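You operate a simulated robot arm through the tools that you are given. There is no shell and no other tool. Be economical: measure what you need, move in short steps, check, and stop when the job is done.

You run a simulated robot arm. Do the job below in one go: nothing can be reset, and whatever is moved stays where it is left.

JOB
Take the purple brush and leave it on top of the yellow meter.

Only the result counts: the job must be done as asked and must still hold three seconds after the hand-in. Knocking over, shifting, dropping, spilling or breaking anything else fails it.

ROBOT AND FRAMES
A 7-joint arm with a two-finger parallel gripper, fixed in place. Base frame: the origin is at the foot of the arm, x ahead of it, y to its left, z up; the work surface is at about z = 0.82. Units: m, rad, N and s.
With the tool pointing down near the work surface it reaches from about 0.3 to 0.7 m from the base axis. Its first joint turns from -1.152 to 1.152 rad. Payload 1.57 kg.
Tool frame: the origin (TCP) lies between the finger pads and is the grasp point; the fingertips stand 0.03 m ahead of it; z points along the fingers, y is the line along which they close. The gripper opens to 0.11 m. The fingers are 0.024 m wide and 0.012 m thick; the gripper's body (0.048 by 0.112 m) begins 0.078 m behind the TCP.
Orientation is told as [roll, pitch, yaw] about the base's x, y, z axes, in that order, counted from this pose: with the fingers straight down and closing along the base's y, the tool's x points along the base's -x, its y along +y and its z along -z.

CONTROLS
- The arm moves only by the tool servo_tool. Its argument "rows" is one flat list of numbers, 7 for each row, row after row: the turn, a rotation vector about the base's x, y, z in units of 6 degrees (1.0 is 6 degrees), then the shift along the base's x, y, z in units of 25 mm (1.0 is 25 mm), then the opening in per cent of the stroke, from 0 (shut) to 100 (fully open). In form: [rx, ry, rz, x, y, z, grip, rx, ry, rz, x, y, z, grip, ...]. A call has 1 to 12 rows; each row shifts and turns the commanded pose from where the row before left it. A call with a number of a shift or a turn outside -1 to 1 is refused whole. Rows are played at 5 a second. More than 0.05 m and 0.15 rad between two rows, or a gripper value outside its range, and nothing of the call is played. Where a pose cannot be reached the arm comes as near as it can. A force on the tool above 40 N (or 10 N above the force at the start of the call, whichever is more), or a blocked arm, ends the call early, and 0.2 s more pass. Each finger travels about 0.108 m/s and halts on what it meets, pressing with about 34 N; the grip force reading is that of the motor and also rises with nothing between the fingers. The clock runs only during rows and for 0.2 s after the last one: add rows that do not move to give the fingers time. It gives the time, the measured TCP pose, the force on the tool (base axes), the opening and the grip force at its end, in the units of the frame above (readings bear some noise).
- Cameras (640 x 400 px; columns grow to the right, rows downward): "scene" is fixed at [0.1899, -0.4116, 1.3989]; the picture's right is [0.48, -0.88, 0.00], its down [-0.51, -0.28, -0.82] and it looks along [0.71, 0.40, -0.58] (base axes); focal length 367 px, centre (320, 200). "wrist" rides on the gripper at [-0.036, 0, -0.08] in the tool frame; the picture's right is [0.00, -1.00, 0.00], its down [0.97, 0.00, -0.24] and it looks along [0.24, 0.00, 0.97] (tool axes); focal length 218 px, centre (320, 200). There is no depth. A picture from a camera that has moved, and an enlarged one, comes with that camera's place and axes in the base frame and with its lens. The place of the scene camera against the robot may be out by one fixed shift of up to 0.012 m in any direction.
- get_image(camera): a new picture of that camera. No time passes.
- zoom(camera, box): a new picture of the part [left, top, right, bottom] of that camera's present view, enlarged. No time passes.
- close_job(): hands the job in; it is judged then, once.

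Work in short steps. Places have to be worked out from the pictures, the camera data and where the tool is seen: move nearer, look again, correct. Check each grasp and each placing, and mend what went wrong. You have 90 turns and 38 pictures in all, those below and enlarged ones among them. Open the gripper and draw the arm clear of the work before you hand the job in, unless the task says otherwise; then end with one line.

The tools are called as name(argument=value, ...) on one line, values as JSON. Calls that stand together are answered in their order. servo_tool: Moves the arm, as the interface text tells. Its arguments: {"type":"object","properties":{"rows":{"type":"array","items":{"type":"number"}}},"required":["rows"]} The other tools are called the same way: get_image (camera) takes a picture; zoom (camera, box) takes an enlarged picture of a part of a camera's view; close_job () hands the job in.

At the start:

```text
time: 0.0
ee_pos: [0.4389, -0.0919, 1.1723]
tcp_rot: [0.001, 0.0, -0.001]
wrist_force: [-0.5, -0.3, -0.1]
grip_width: 0.1102
finger_force: 0.0
```

scene: 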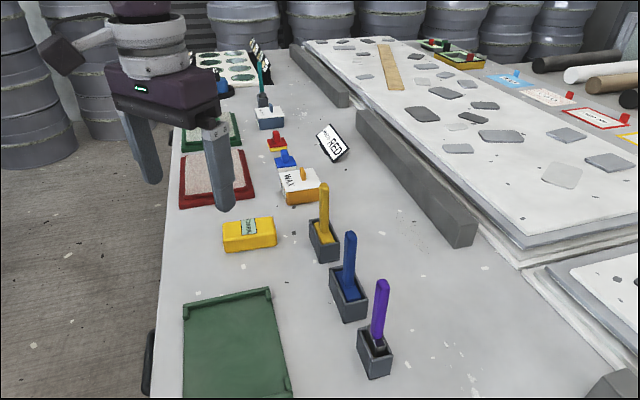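
wrist: 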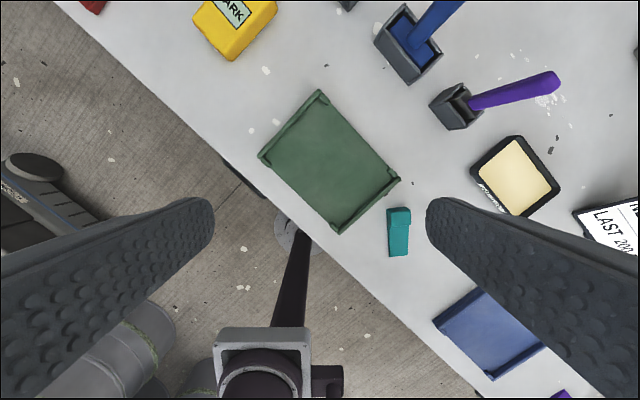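

I'll look closer at the brush, its holder and the yellow items first.

zoom(camera="scene", box=[320, 260, 440, 390])

zoom(camera="scene", box=[200, 120, 360, 270])

zoom(camera="wrist", box=[360, 0, 640, 230])

```text
3.08 times, centred on (380, 325) of scene
camera zoom: at [0.1899, -0.4116, 1.3989], right [0.48, -0.88, 0.0], down [-0.51, -0.28, -0.82], along [0.71, 0.4, -0.58], focal length 1128 px, centre (135, -185)
```

zoom: 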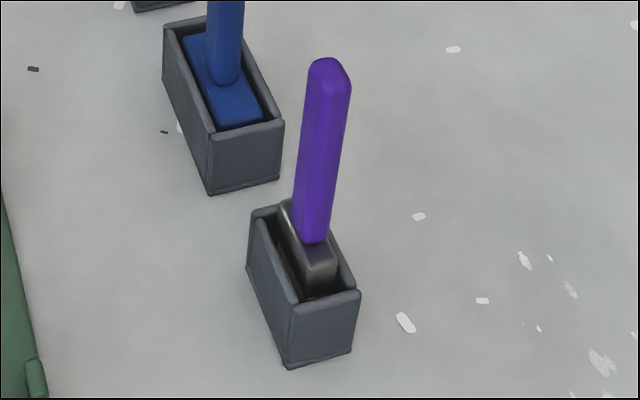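

```text
2.67 times, centred on (280, 195) of scene
camera zoom: at [0.1899, -0.4116, 1.3989], right [0.48, -0.88, 0.0], down [-0.51, -0.28, -0.82], along [0.71, 0.4, -0.58], focal length 978 px, centre (427, 213)
```

zoom: 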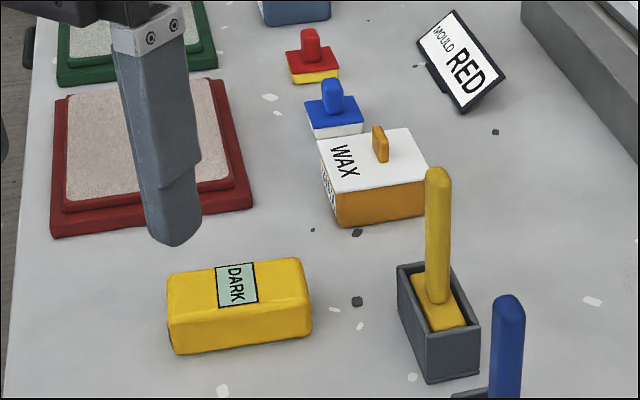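

```text
1.74 times, centred on (500, 115) of wrist
camera zoom: at [0.4738, -0.0915, 1.2531], right [0.0, -1.0, 0.0], down [-0.97, 0.0, 0.24], along [-0.24, 0.0, -0.97], focal length 380 px, centre (7, 348)
```

zoom: 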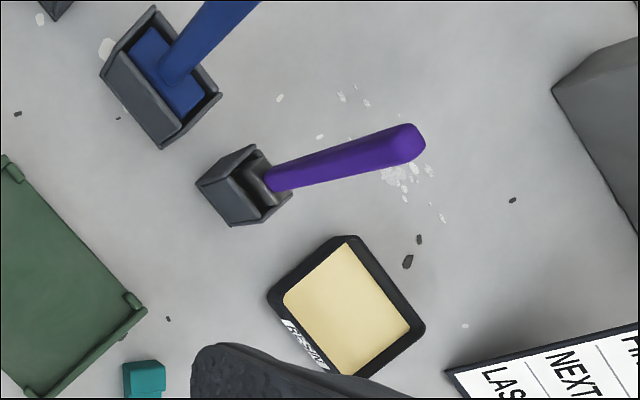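

The purple brush stands in its holder with the handle at about (0.536, -0.319), top at z≈1.01. The yellow meter is the box with the "DARK" display, centred near (0.674, 0.045). I move above the brush, well clear of its top, and turn about 41° so the fingers close across its thin side.

servo_tool(rows=[0, 0, 0.7, 0.388, -0.908, -0.1, 100, 0, 0, 0.7, 0.388, -0.908, -0.1, 100, 0, 0, 0.7, 0.388, -0.908, -0.1, 100, 0, 0, 0.7, 0.388, -0.908, -0.1, 100, 0, 0, 0.7, 0.388, -0.908, -0.1, 100, 0, 0, 0.7, 0.388, -0.908, -0.1, 100, 0, 0, 0.7, 0.388, -0.908, -0.1, 100, 0, 0, 0.7, 0.388, -0.908, -0.1, 100, 0, 0, 0.7, 0.388, -0.908, -0.1, 100, 0, 0, 0.7, 0.388, -0.908, -0.1, 100, 0, 0, 0, 0, 0, 0, 100])

get_image(camera="wrist")

get_image(camera="scene")

```text
time: 2.4
ee_pos: [0.5295, -0.3128, 1.1469]
tcp_rot: [-0.001, -0.001, 0.735]
wrist_force: [0.6, 0.1, -0.1]
grip_width: 0.1099
finger_force: 0.1
out of reach, approached as far as the arm can: row 10
```

```text
32 pictures are left
camera wrist: at [0.5556, -0.2889, 1.2275], right [0.67, -0.74, 0.0], down [-0.72, -0.65, 0.24], along [-0.18, -0.16, -0.97], focal length 218 px, centre (320, 200)
```

wrist: 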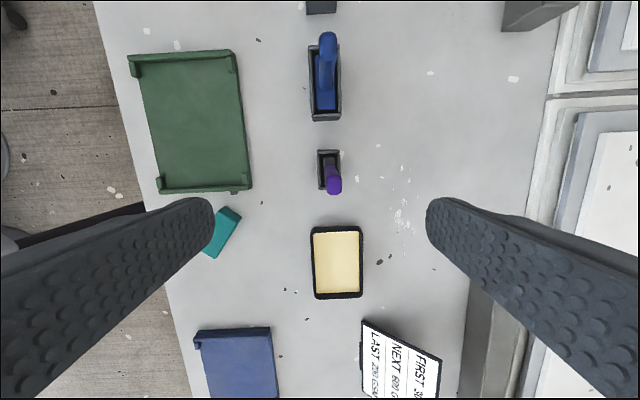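

```text
31 pictures are left
```

scene: 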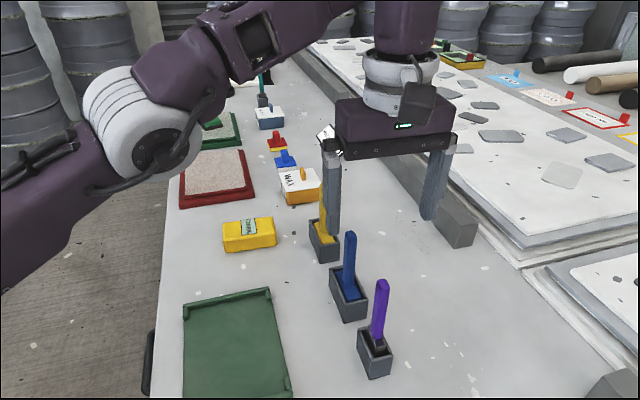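

The tool is close to being over the brush; I zoom to find the handle's exact axis.

zoom(camera="wrist", box=[280, 130, 376, 210])

```text
5.00 times, centred on (328, 170) of wrist
camera zoom: at [0.5556, -0.2889, 1.2275], right [0.67, -0.74, 0.0], down [-0.72, -0.65, 0.24], along [-0.18, -0.16, -0.97], focal length 1091 px, centre (280, 350)
```

zoom: 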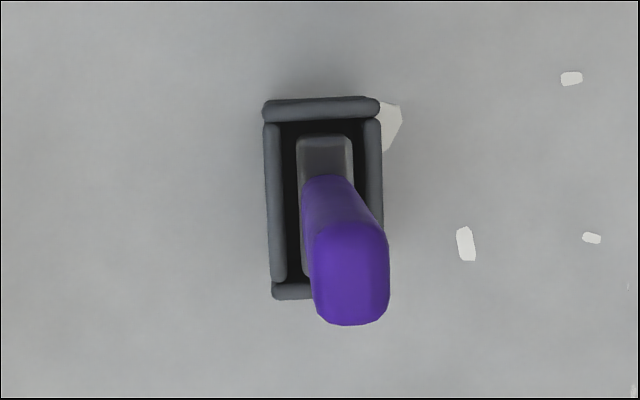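

Handle axis ≈ (0.537, -0.325), vertical, about 15–18 mm thick. I centre on it and come part way down, then recheck the pose.

servo_tool(rows=[0, 0, 0, 0, 0, -1, 100, 0, 0, 0, 0, 0, -1, 100, 0, 0, 0, 0, 0, -1, 100, 0, 0, 0, 0, 0, 0, 100])

```text
time: 3.4
ee_pos: [0.5289, -0.3118, 1.0716]
tcp_rot: [-0.002, 0.0, 0.732]
wrist_force: [0.9, 0.4, -0.6]
grip_width: 0.1102
finger_force: 0.1
```

Now I shift by the remaining offset and check the alignment at this height.

servo_tool(rows=[0, 0, 0, 0.32, -0.53, 0, 100, 0, 0, 0, 0, 0, -0.6, 100, 0, 0, 0, 0, 0, 0, 100])

get_image(camera="wrist")

get_image(camera="scene")

```text
time: 4.2
ee_pos: [0.5369, -0.3259, 1.057]
tcp_rot: [0.001, 0.0, 0.733]
wrist_force: [0.5, -0.2, -0.5]
grip_width: 0.1099
finger_force: 0.0
```

```text
29 pictures are left
camera wrist: at [0.5635, -0.3017, 1.1371], right [0.67, -0.74, 0.0], down [-0.72, -0.65, 0.24], along [-0.18, -0.16, -0.97], focal length 218 px, centre (320, 200)
```

wrist: 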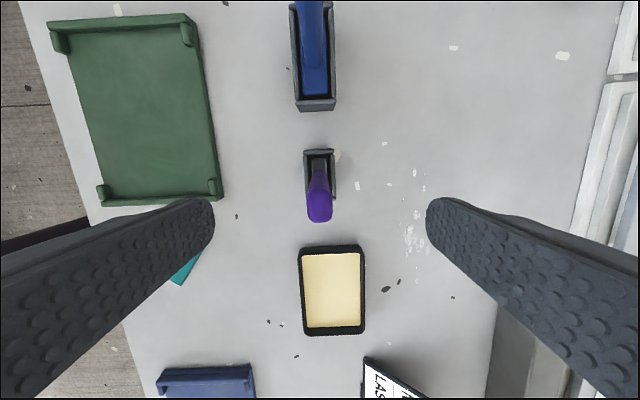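

```text
28 pictures are left
```

scene: 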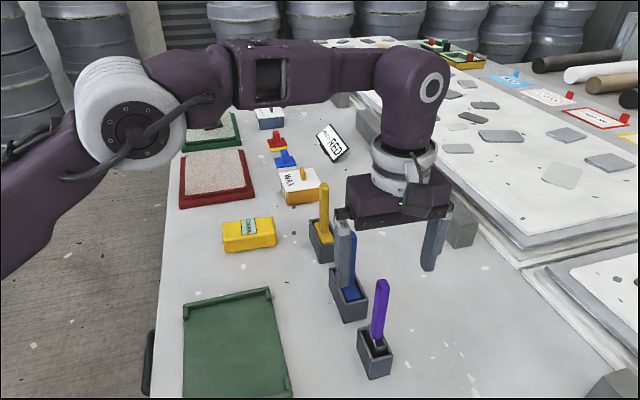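

The handle is centred between the fingers. I go straight down to TCP z≈0.947, leaving the body just above the handle's top.

servo_tool(rows=[0, 0, 0, 0, 0, -0.9, 100, 0, 0, 0, 0, 0, -0.9, 100, 0, 0, 0, 0, 0, -0.9, 100, 0, 0, 0, 0, 0, -0.9, 100, 0, 0, 0, 0, 0, -0.7, 100, 0, 0, 0, 0, 0, 0, 100])

get_image(camera="wrist")

get_image(camera="scene")

```text
time: 5.6
ee_pos: [0.5377, -0.3252, 0.9491]
tcp_rot: [0.001, 0.0, 0.732]
wrist_force: [0.0, -0.1, -0.4]
grip_width: 0.1096
finger_force: 0.1
```

```text
27 pictures are left
camera wrist: at [0.5636, -0.3011, 1.0298], right [0.67, -0.74, 0.0], down [-0.72, -0.65, 0.24], along [-0.18, -0.16, -0.97], focal length 218 px, centre (320, 200)
```

wrist: 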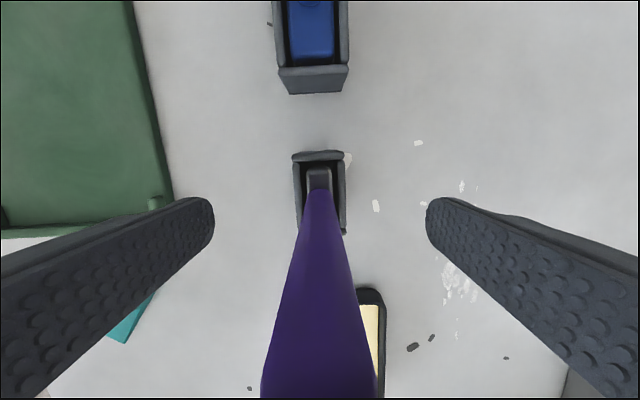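

```text
26 pictures are left
```

scene: 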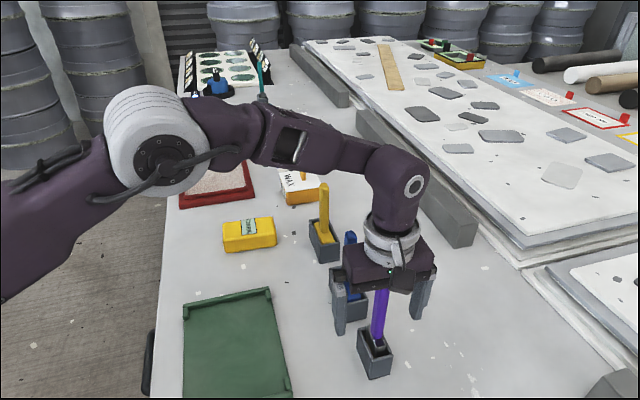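

All aligned and nothing is touched. I close the gripper on the handle.

servo_tool(rows=[0, 0, 0, 0, 0, 0, 30, 0, 0, 0, 0, 0, 0, 30, 0, 0, 0, 0, 0, 0, 5, 0, 0, 0, 0, 0, 0, 5, 0, 0, 0, 0, 0, 0, 5])

```text
time: 6.8
ee_pos: [0.5385, -0.3251, 0.9508]
tcp_rot: [0.0, 0.002, 0.733]
wrist_force: [-0.1, 0.6, 0.6]
grip_width: 0.0155
finger_force: 31.3
```

The handle is held (opening 15.5 mm, firm force). I lift slowly 3 rows straight up and look.

servo_tool(rows=[0, 0, 0, 0, 0, 0.5, 5, 0, 0, 0, 0, 0, 0.6, 5, 0, 0, 0, 0, 0, 0.8, 5, 0, 0, 0, 0, 0, 0.8, 5, 0, 0, 0, 0, 0, 0, 5])

zoom(camera="scene", box=[300, 220, 460, 390])

```text
time: 8.0
ee_pos: [0.5381, -0.3243, 1.0164]
tcp_rot: [0.0, 0.0, 0.733]
wrist_force: [0.0, 0.1, -0.9]
grip_width: 0.0154
finger_force: 30.9
```

```text
2.35 times, centred on (380, 305) of scene
camera zoom: at [0.1899, -0.4116, 1.3989], right [0.48, -0.88, 0.0], down [-0.51, -0.28, -0.82], along [0.71, 0.4, -0.58], focal length 863 px, centre (179, -47)
```

zoom: 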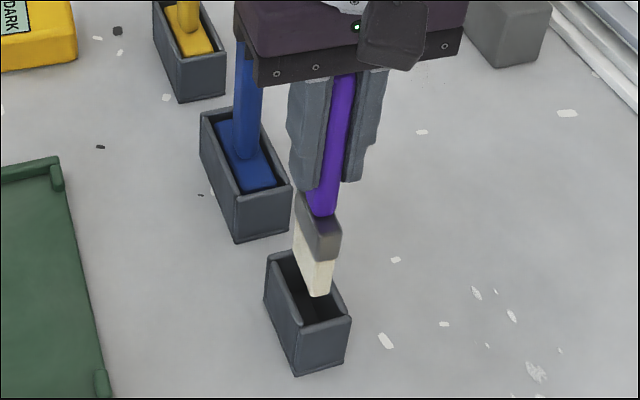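

The brush is free-hanging, with a flat bristle end. It still slightly overlaps the holder's rim height, so I lift 30 mm more, then retract toward the base.

servo_tool(rows=[0, 0, 0, 0, 0, 0.6, 5, 0, 0, 0, 0, 0, 0.8, 5, 0, 0, 0, -0.5, 0, 0, 5, 0, 0, 0, -0.9, 0, 0, 5, 0, 0, 0, -0.9, 0, 0, 5, 0, 0, 0, -0.9, 0, 0, 5, 0, 0, 0, -0.6, 0, 0, 5, 0, 0, 0, 0, 0, 0, 5])

get_image(camera="scene")

```text
time: 9.8
ee_pos: [0.4426, -0.3235, 1.0507]
tcp_rot: [0.0, -0.001, 0.734]
wrist_force: [-0.1, 0.3, -0.1]
grip_width: 0.0154
finger_force: 31.3
```

```text
24 pictures are left
```

scene: 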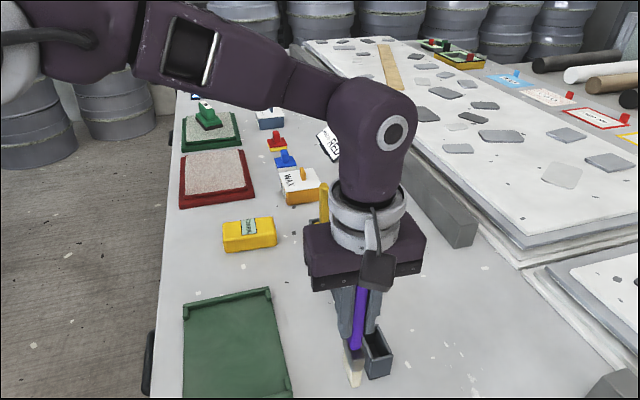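

Clean withdrawal. Now I swing left along y at this smaller radius, away from the other brushes.

servo_tool(rows=[0, 0, 0, 0, 0.6, 0, 5, 0, 0, 0, 0, 1, 0, 5, 0, 0, 0, 0, 1, 0, 5, 0, 0, 0, 0, 1, 0, 5, 0, 0, 0, 0, 1, 0, 5, 0, 0, 0, 0, 1, 0, 5, 0, 0, 0, 0, 1, 0, 5, 0, 0, 0, 0, 1, 0, 5, 0, 0, 0, 0, 1, 0, 5, 0, 0, 0, 0, 1, 0, 5, 0, 0, 0, 0, 1, 0, 5, 0, 0, 0, 0, 0.6, 0, 5])

get_image(camera="wrist")

get_image(camera="scene")

```text
time: 12.4
ee_pos: [0.4418, -0.0438, 1.0518]
tcp_rot: [0.001, 0.0, 0.731]
wrist_force: [0.2, 0.9, -1.0]
grip_width: 0.0151
finger_force: 31.8
```

```text
23 pictures are left
camera wrist: at [0.4688, -0.0209, 1.131], right [0.67, -0.74, 0.0], down [-0.72, -0.65, 0.24], along [-0.18, -0.16, -0.97], focal length 218 px, centre (320, 200)
```

wrist: 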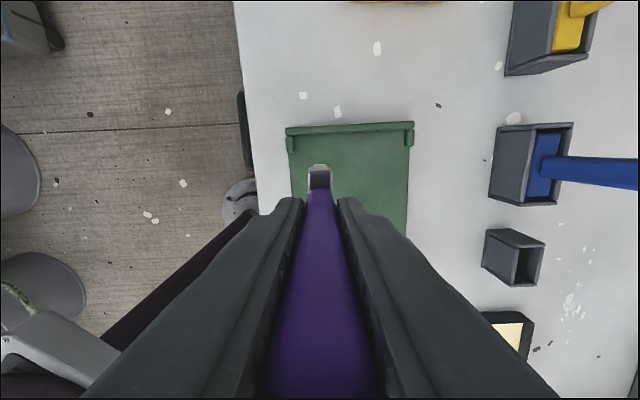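

```text
22 pictures are left
```

scene: 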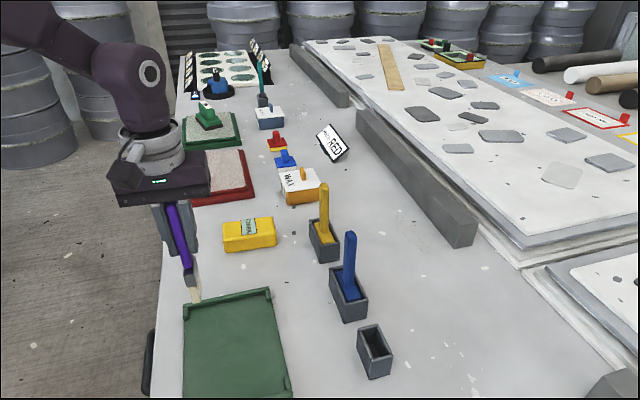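

Brush is stable in the grip. I move outward toward the meter at the same height, stopping short of it for a closer look.

servo_tool(rows=[0, 0, 0, 0.6, 0.2, 0, 5, 0, 0, 0, 0.9, 0.3, 0, 5, 0, 0, 0, 0.9, 0.3, 0, 5, 0, 0, 0, 0.9, 0.3, 0, 5, 0, 0, 0, 0.9, 0.3, 0, 5, 0, 0, 0, 0.6, 0.2, 0, 5, 0, 0, 0, 0, 0, 0, 5])

get_image(camera="wrist")

zoom(camera="scene", box=[160, 130, 340, 270])

```text
time: 14.0
ee_pos: [0.5634, -0.0051, 1.0527]
tcp_rot: [-0.001, 0.0, 0.733]
wrist_force: [0.7, 0.3, -0.4]
grip_width: 0.0153
finger_force: 31.4
```

```text
21 pictures are left
camera wrist: at [0.5893, 0.0191, 1.1312], right [0.67, -0.74, 0.0], down [-0.72, -0.65, 0.24], along [-0.18, -0.16, -0.97], focal length 218 px, centre (320, 200)
```

wrist: 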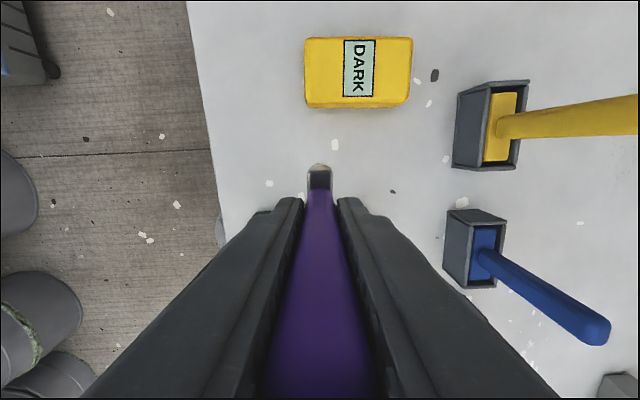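

```text
2.86 times, centred on (250, 200) of scene
camera zoom: at [0.1899, -0.4115, 1.3989], right [0.48, -0.88, 0.0], down [-0.51, -0.28, -0.82], along [0.71, 0.4, -0.58], focal length 1048 px, centre (520, 200)
```

zoom: 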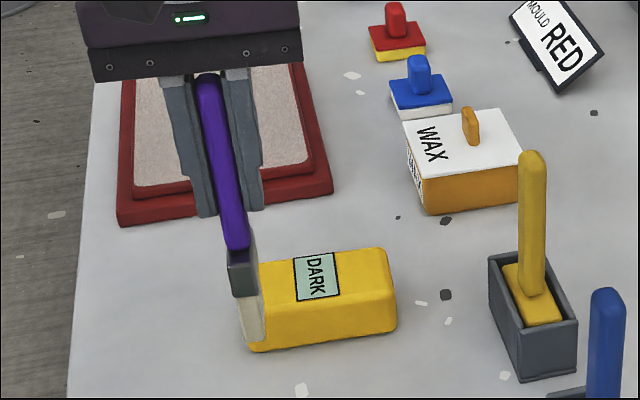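

Meter top centre ≈ (0.679, 0.044, ~0.86), with its long side across the picture, already aligned with the brush head. To stay in reach and off the label I aim about 29 mm left of centre along its length, (0.660, 0.066). The bristle end still has a few cm of clearance.

servo_tool(rows=[0, 0, 0, 0.4, 0.3, -0.4, 5, 0, 0, 0, 0.8, 0.6, -0.4, 5, 0, 0, 0, 0.8, 0.6, -0.2, 5, 0, 0, 0, 0.8, 0.6, 0, 5, 0, 0, 0, 0.7, 0.5, 0, 5, 0, 0, 0, 0.38, 0.24, 0, 5, 0, 0, 0, 0, 0, 0, 5])

get_image(camera="wrist")

zoom(camera="scene", box=[160, 130, 340, 270])

```text
time: 15.6
ee_pos: [0.6602, 0.0663, 1.027]
tcp_rot: [0.001, -0.001, 0.733]
wrist_force: [0.0, 1.3, -1.2]
grip_width: 0.0157
finger_force: 30.8
```

```text
19 pictures are left
camera wrist: at [0.6859, 0.0899, 1.1069], right [0.67, -0.74, 0.0], down [-0.72, -0.65, 0.24], along [-0.18, -0.16, -0.97], focal length 218 px, centre (320, 200)
```

wrist: 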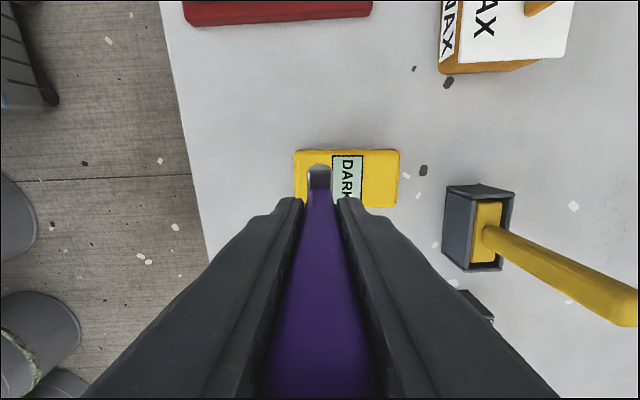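

```text
2.86 times, centred on (250, 200) of scene
camera zoom: at [0.1899, -0.4115, 1.3989], right [0.48, -0.88, 0.0], down [-0.51, -0.28, -0.82], along [0.71, 0.4, -0.58], focal length 1048 px, centre (520, 200)
```

zoom: 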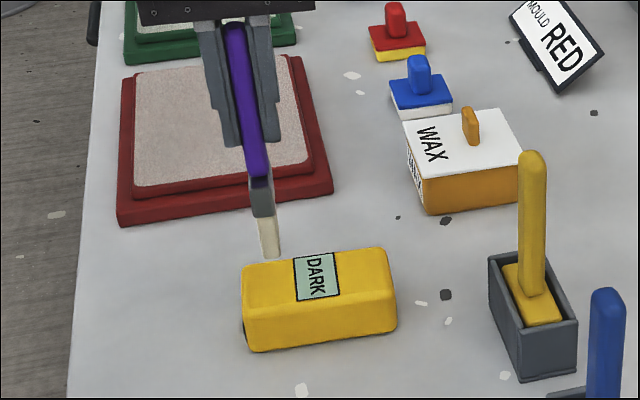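

The head hangs over the left part of the meter's top, with about 2 cm edge margin each way. I lower slowly, watching force.

servo_tool(rows=[0, 0, 0, 0, 0, -0.3, 5, 0, 0, 0, 0, 0, -0.3, 5, 0, 0, 0, 0, 0, -0.2, 5, 0, 0, 0, 0, 0, 0, 5])

zoom(camera="scene", box=[200, 160, 300, 260])

```text
time: 16.6
ee_pos: [0.6608, 0.0659, 1.007]
tcp_rot: [0.0, 0.001, 0.733]
wrist_force: [-0.3, -0.3, -0.5]
grip_width: 0.0155
finger_force: 31.0
```

```text
4.00 times, centred on (250, 210) of scene
camera zoom: at [0.1899, -0.4116, 1.3989], right [0.48, -0.88, 0.0], down [-0.51, -0.28, -0.82], along [0.71, 0.4, -0.58], focal length 1467 px, centre (600, 160)
```

zoom: 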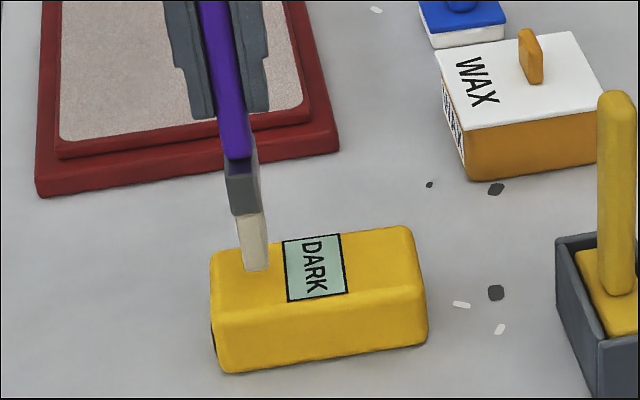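

Still about 1.5–2 cm above the top. I go on down in small steps.

servo_tool(rows=[0, 0, 0, 0, 0, -0.2, 5, 0, 0, 0, 0, 0, -0.2, 5, 0, 0, 0, 0, 0, -0.1, 5, 0, 0, 0, 0, 0, 0, 5])

zoom(camera="scene", box=[200, 160, 300, 260])

```text
time: 17.6
ee_pos: [0.6594, 0.0673, 0.9942]
tcp_rot: [0.0, 0.0, 0.734]
wrist_force: [-0.3, -0.7, -0.1]
grip_width: 0.0156
finger_force: 31.2
```

```text
4.00 times, centred on (250, 210) of scene
camera zoom: at [0.1899, -0.4116, 1.3989], right [0.48, -0.88, 0.0], down [-0.51, -0.28, -0.82], along [0.71, 0.4, -0.58], focal length 1467 px, centre (600, 160)
```

zoom: 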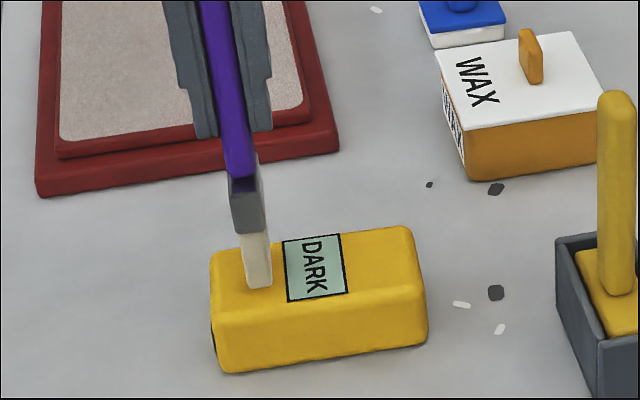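

No contact yet, roughly 5–10 mm to go. Finer steps now.

servo_tool(rows=[0, 0, 0, 0, 0, -0.08, 5, 0, 0, 0, 0, 0, -0.08, 5, 0, 0, 0, 0, 0, -0.08, 5, 0, 0, 0, 0, 0, 0, 5])

```text
time: 18.6
ee_pos: [0.6604, 0.067, 0.989]
tcp_rot: [-0.002, -0.001, 0.733]
wrist_force: [-5.5, 1.3, 24.6]
grip_width: 0.0154
finger_force: 30.8
```

Contact: 24.6 N upward. I ease off a millimetre or so to reduce the pressing before releasing.

servo_tool(rows=[0, 0, 0, 0, 0, 0.03, 5, 0, 0, 0, 0, 0, 0, 5])

zoom(camera="scene", box=[200, 160, 300, 260])

zoom(camera="wrist", box=[260, 120, 440, 230])

```text
time: 19.2
ee_pos: [0.6605, 0.0655, 0.9893]
tcp_rot: [-0.002, -0.001, 0.733]
wrist_force: [-1.2, 2.4, 21.9]
grip_width: 0.0156
finger_force: 31.2
```

```text
4.00 times, centred on (250, 210) of scene
camera zoom: at [0.1894, -0.4116, 1.399], right [0.48, -0.88, 0.0], down [-0.51, -0.28, -0.82], along [0.71, 0.4, -0.58], focal length 1467 px, centre (600, 160)
```

zoom: 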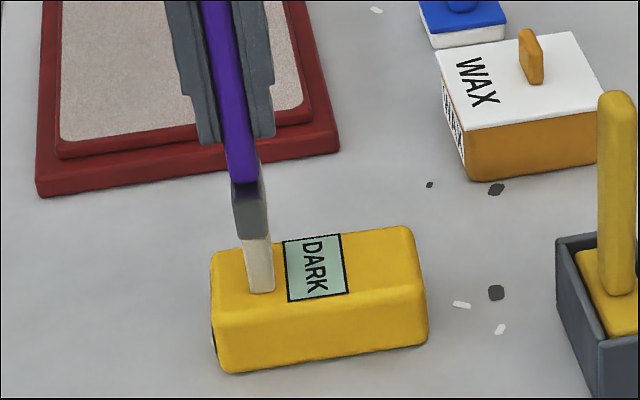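

```text
3.56 times, centred on (350, 175) of wrist
camera zoom: at [0.6864, 0.0899, 1.0698], right [0.67, -0.74, 0.0], down [-0.72, -0.65, 0.24], along [-0.18, -0.16, -0.97], focal length 776 px, centre (213, 289)
```

zoom: 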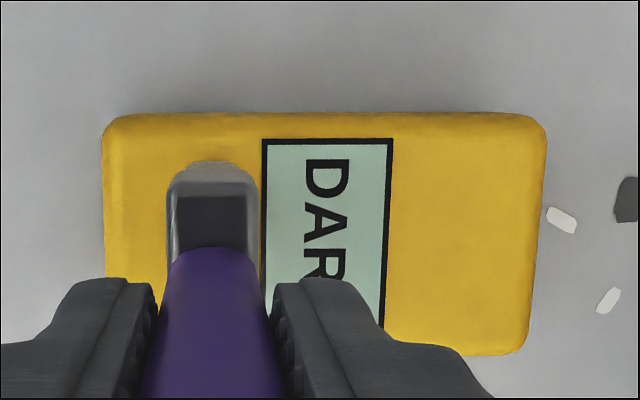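

Placement is good, next to the label. Force is still 22 N, so I ease up a little more.

servo_tool(rows=[0, 0, 0, 0, 0, 0.04, 5, 0, 0, 0, 0, 0, 0, 5])

```text
time: 19.8
ee_pos: [0.6607, 0.0665, 0.9893]
tcp_rot: [0.0, -0.001, 0.732]
wrist_force: [2.7, 1.7, 15.9]
grip_width: 0.0157
finger_force: 31.0
```

About 6 N per millimetre; another 2 mm takes it close to zero.

servo_tool(rows=[0, 0, 0, 0, 0, 0.04, 5, 0, 0, 0, 0, 0, 0.04, 5, 0, 0, 0, 0, 0, 0, 5])

```text
time: 20.6
ee_pos: [0.66, 0.0659, 0.9901]
tcp_rot: [0.004, 0.003, 0.734]
wrist_force: [0.7, -0.1, 0.1]
grip_width: 0.0154
finger_force: 31.6
```

Load is gone. I press back very lightly so the base sits flat, then check.

servo_tool(rows=[0, 0, 0, 0, 0, -0.025, 5, 0, 0, 0, 0, 0, 0, 5])

```text
time: 21.2
ee_pos: [0.6601, 0.0664, 0.9897]
tcp_rot: [0.001, 0.002, 0.734]
wrist_force: [0.4, 0.0, -0.7]
grip_width: 0.0154
finger_force: 30.9
```

servo_tool(rows=[0, 0, 0, 0, 0, -0.025, 5, 0, 0, 0, 0, 0, 0, 5])

```text
time: 21.8
ee_pos: [0.6597, 0.0664, 0.9902]
tcp_rot: [-0.001, 0.001, 0.733]
wrist_force: [0.0, 0.1, -1.3]
grip_width: 0.0158
finger_force: 30.9
```

Still no clear load; another half millimetre down.

servo_tool(rows=[0, 0, 0, 0, 0, -0.03, 5, 0, 0, 0, 0, 0, 0, 5])

```text
time: 22.4
ee_pos: [0.6607, 0.0666, 0.9911]
tcp_rot: [0.0, 0.001, 0.732]
wrist_force: [1.1, -0.2, 1.8]
grip_width: 0.0157
finger_force: 31.5
```

Light contact, about 2 N. I open the fingers slowly and only partly.

servo_tool(rows=[0, 0, 0, 0, 0, 0, 12, 0, 0, 0, 0, 0, 0, 14, 0, 0, 0, 0, 0, 0, 15, 0, 0, 0, 0, 0, 0, 16, 0, 0, 0, 0, 0, 0, 18, 0, 0, 0, 0, 0, 0, 21, 0, 0, 0, 0, 0, 0, 25, 0, 0, 0, 0, 0, 0, 30])

zoom(camera="scene", box=[200, 120, 320, 260])

get_image(camera="wrist")

```text
time: 24.2
ee_pos: [0.6597, 0.0671, 0.9907]
tcp_rot: [0.0, 0.0, 0.736]
wrist_force: [0.1, -0.5, 0.2]
grip_width: 0.033
finger_force: 0.0
```

```text
2.86 times, centred on (260, 190) of scene
camera zoom: at [0.1899, -0.4116, 1.3989], right [0.48, -0.88, 0.0], down [-0.51, -0.28, -0.82], along [0.71, 0.4, -0.58], focal length 1048 px, centre (491, 229)
```

zoom: 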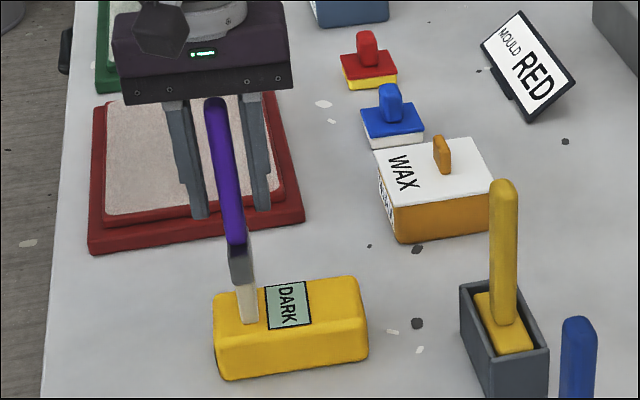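

```text
12 pictures are left
camera wrist: at [0.6864, 0.0901, 1.0697], right [0.67, -0.74, 0.0], down [-0.72, -0.65, 0.24], along [-0.18, -0.16, -0.97], focal length 218 px, centre (320, 200)
```

wrist: 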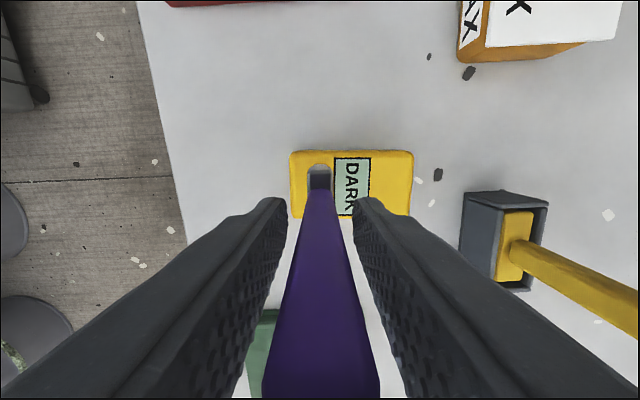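

The brush stands on its own on the meter. Straight up is reach-limited, so I open a bit wider, rise 37 mm (a height already reached here), then withdraw between the fingers along the tool's x, toward the base.

servo_tool(rows=[0, 0, 0, 0, 0, 0, 40, 0, 0, 0, 0, 0, 0, 55, 0, 0, 0, 0, 0, 0.3, 60, 0, 0, 0, 0, 0, 0.4, 60, 0, 0, 0, 0, 0, 0.4, 60, 0, 0, 0, 0, 0, 0.4, 60, 0, 0, 0, 0, 0, 0, 60])

get_image(camera="wrist")

```text
time: 25.8
ee_pos: [0.6603, 0.0647, 1.0278]
tcp_rot: [-0.001, -0.002, 0.734]
wrist_force: [0.8, -1.3, -0.2]
grip_width: 0.0659
finger_force: 0.1
```

```text
11 pictures are left
camera wrist: at [0.6861, 0.0893, 1.1073], right [0.67, -0.74, 0.0], down [-0.72, -0.65, 0.24], along [-0.18, -0.16, -0.97], focal length 218 px, centre (320, 200)
```

wrist: 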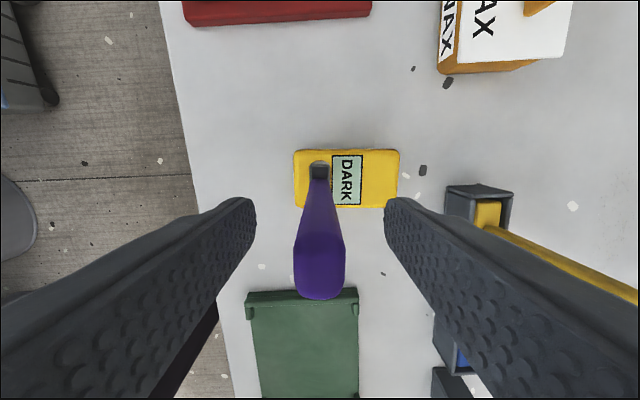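

Brush standing, centred between the fingers. Now I withdraw along the tool x and rise once clear.

servo_tool(rows=[0, 0, 0, -0.2, -0.18, 0, 60, 0, 0, 0, -0.4, -0.36, 0, 60, 0, 0, 0, -0.5, -0.45, 0.1, 60, 0, 0, 0, -0.6, -0.54, 0.1, 60, 0, 0, 0, -0.6, -0.54, 0.2, 60, 0, 0, 0, -0.6, -0.54, 0.3, 60, 0, 0, 0, -0.6, -0.54, 0.4, 60, 0, 0, 0, -0.6, -0.54, 0.5, 60, 0, 0, 0, -0.6, -0.54, 0.5, 60, 0, 0, 0, -0.6, -0.4, 0.8, 60, 0, 0, 0, -0.4, -0.2, 0.6, 60, 0, 0, 0, 0, 0, 0, 60])

get_image(camera="scene")

zoom(camera="scene", box=[200, 120, 320, 260])

```text
time: 28.4
ee_pos: [0.5171, -0.0535, 1.1156]
tcp_rot: [0.0, 0.0, 0.733]
wrist_force: [-0.6, 0.0, -0.3]
grip_width: 0.0661
finger_force: 0.2
```

```text
10 pictures are left
```

scene: 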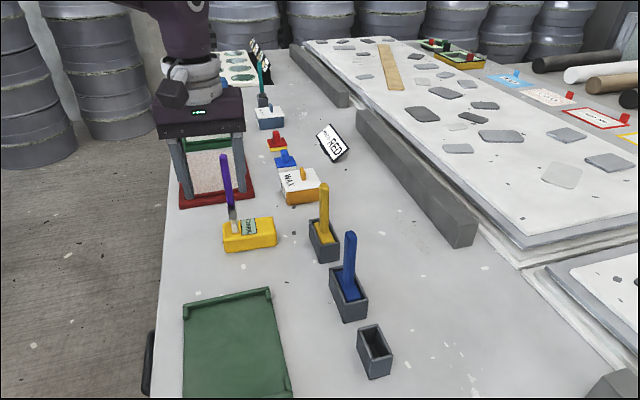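

```text
2.86 times, centred on (260, 190) of scene
camera zoom: at [0.1899, -0.4116, 1.3989], right [0.48, -0.88, 0.0], down [-0.51, -0.28, -0.82], along [0.71, 0.4, -0.58], focal length 1048 px, centre (491, 229)
```

zoom: 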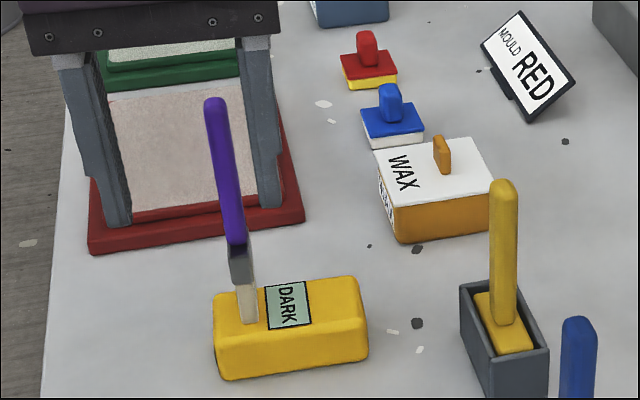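

The brush stands steadily on the meter, unchanged since release. The meter and everything else are where they were, and the arm is clear with the gripper open, so I hand in.

close_job()

```text
The job is handed in.
```

The purple brush is standing upright on top of the yellow meter, the arm is clear with the gripper open, and nothing else was moved.
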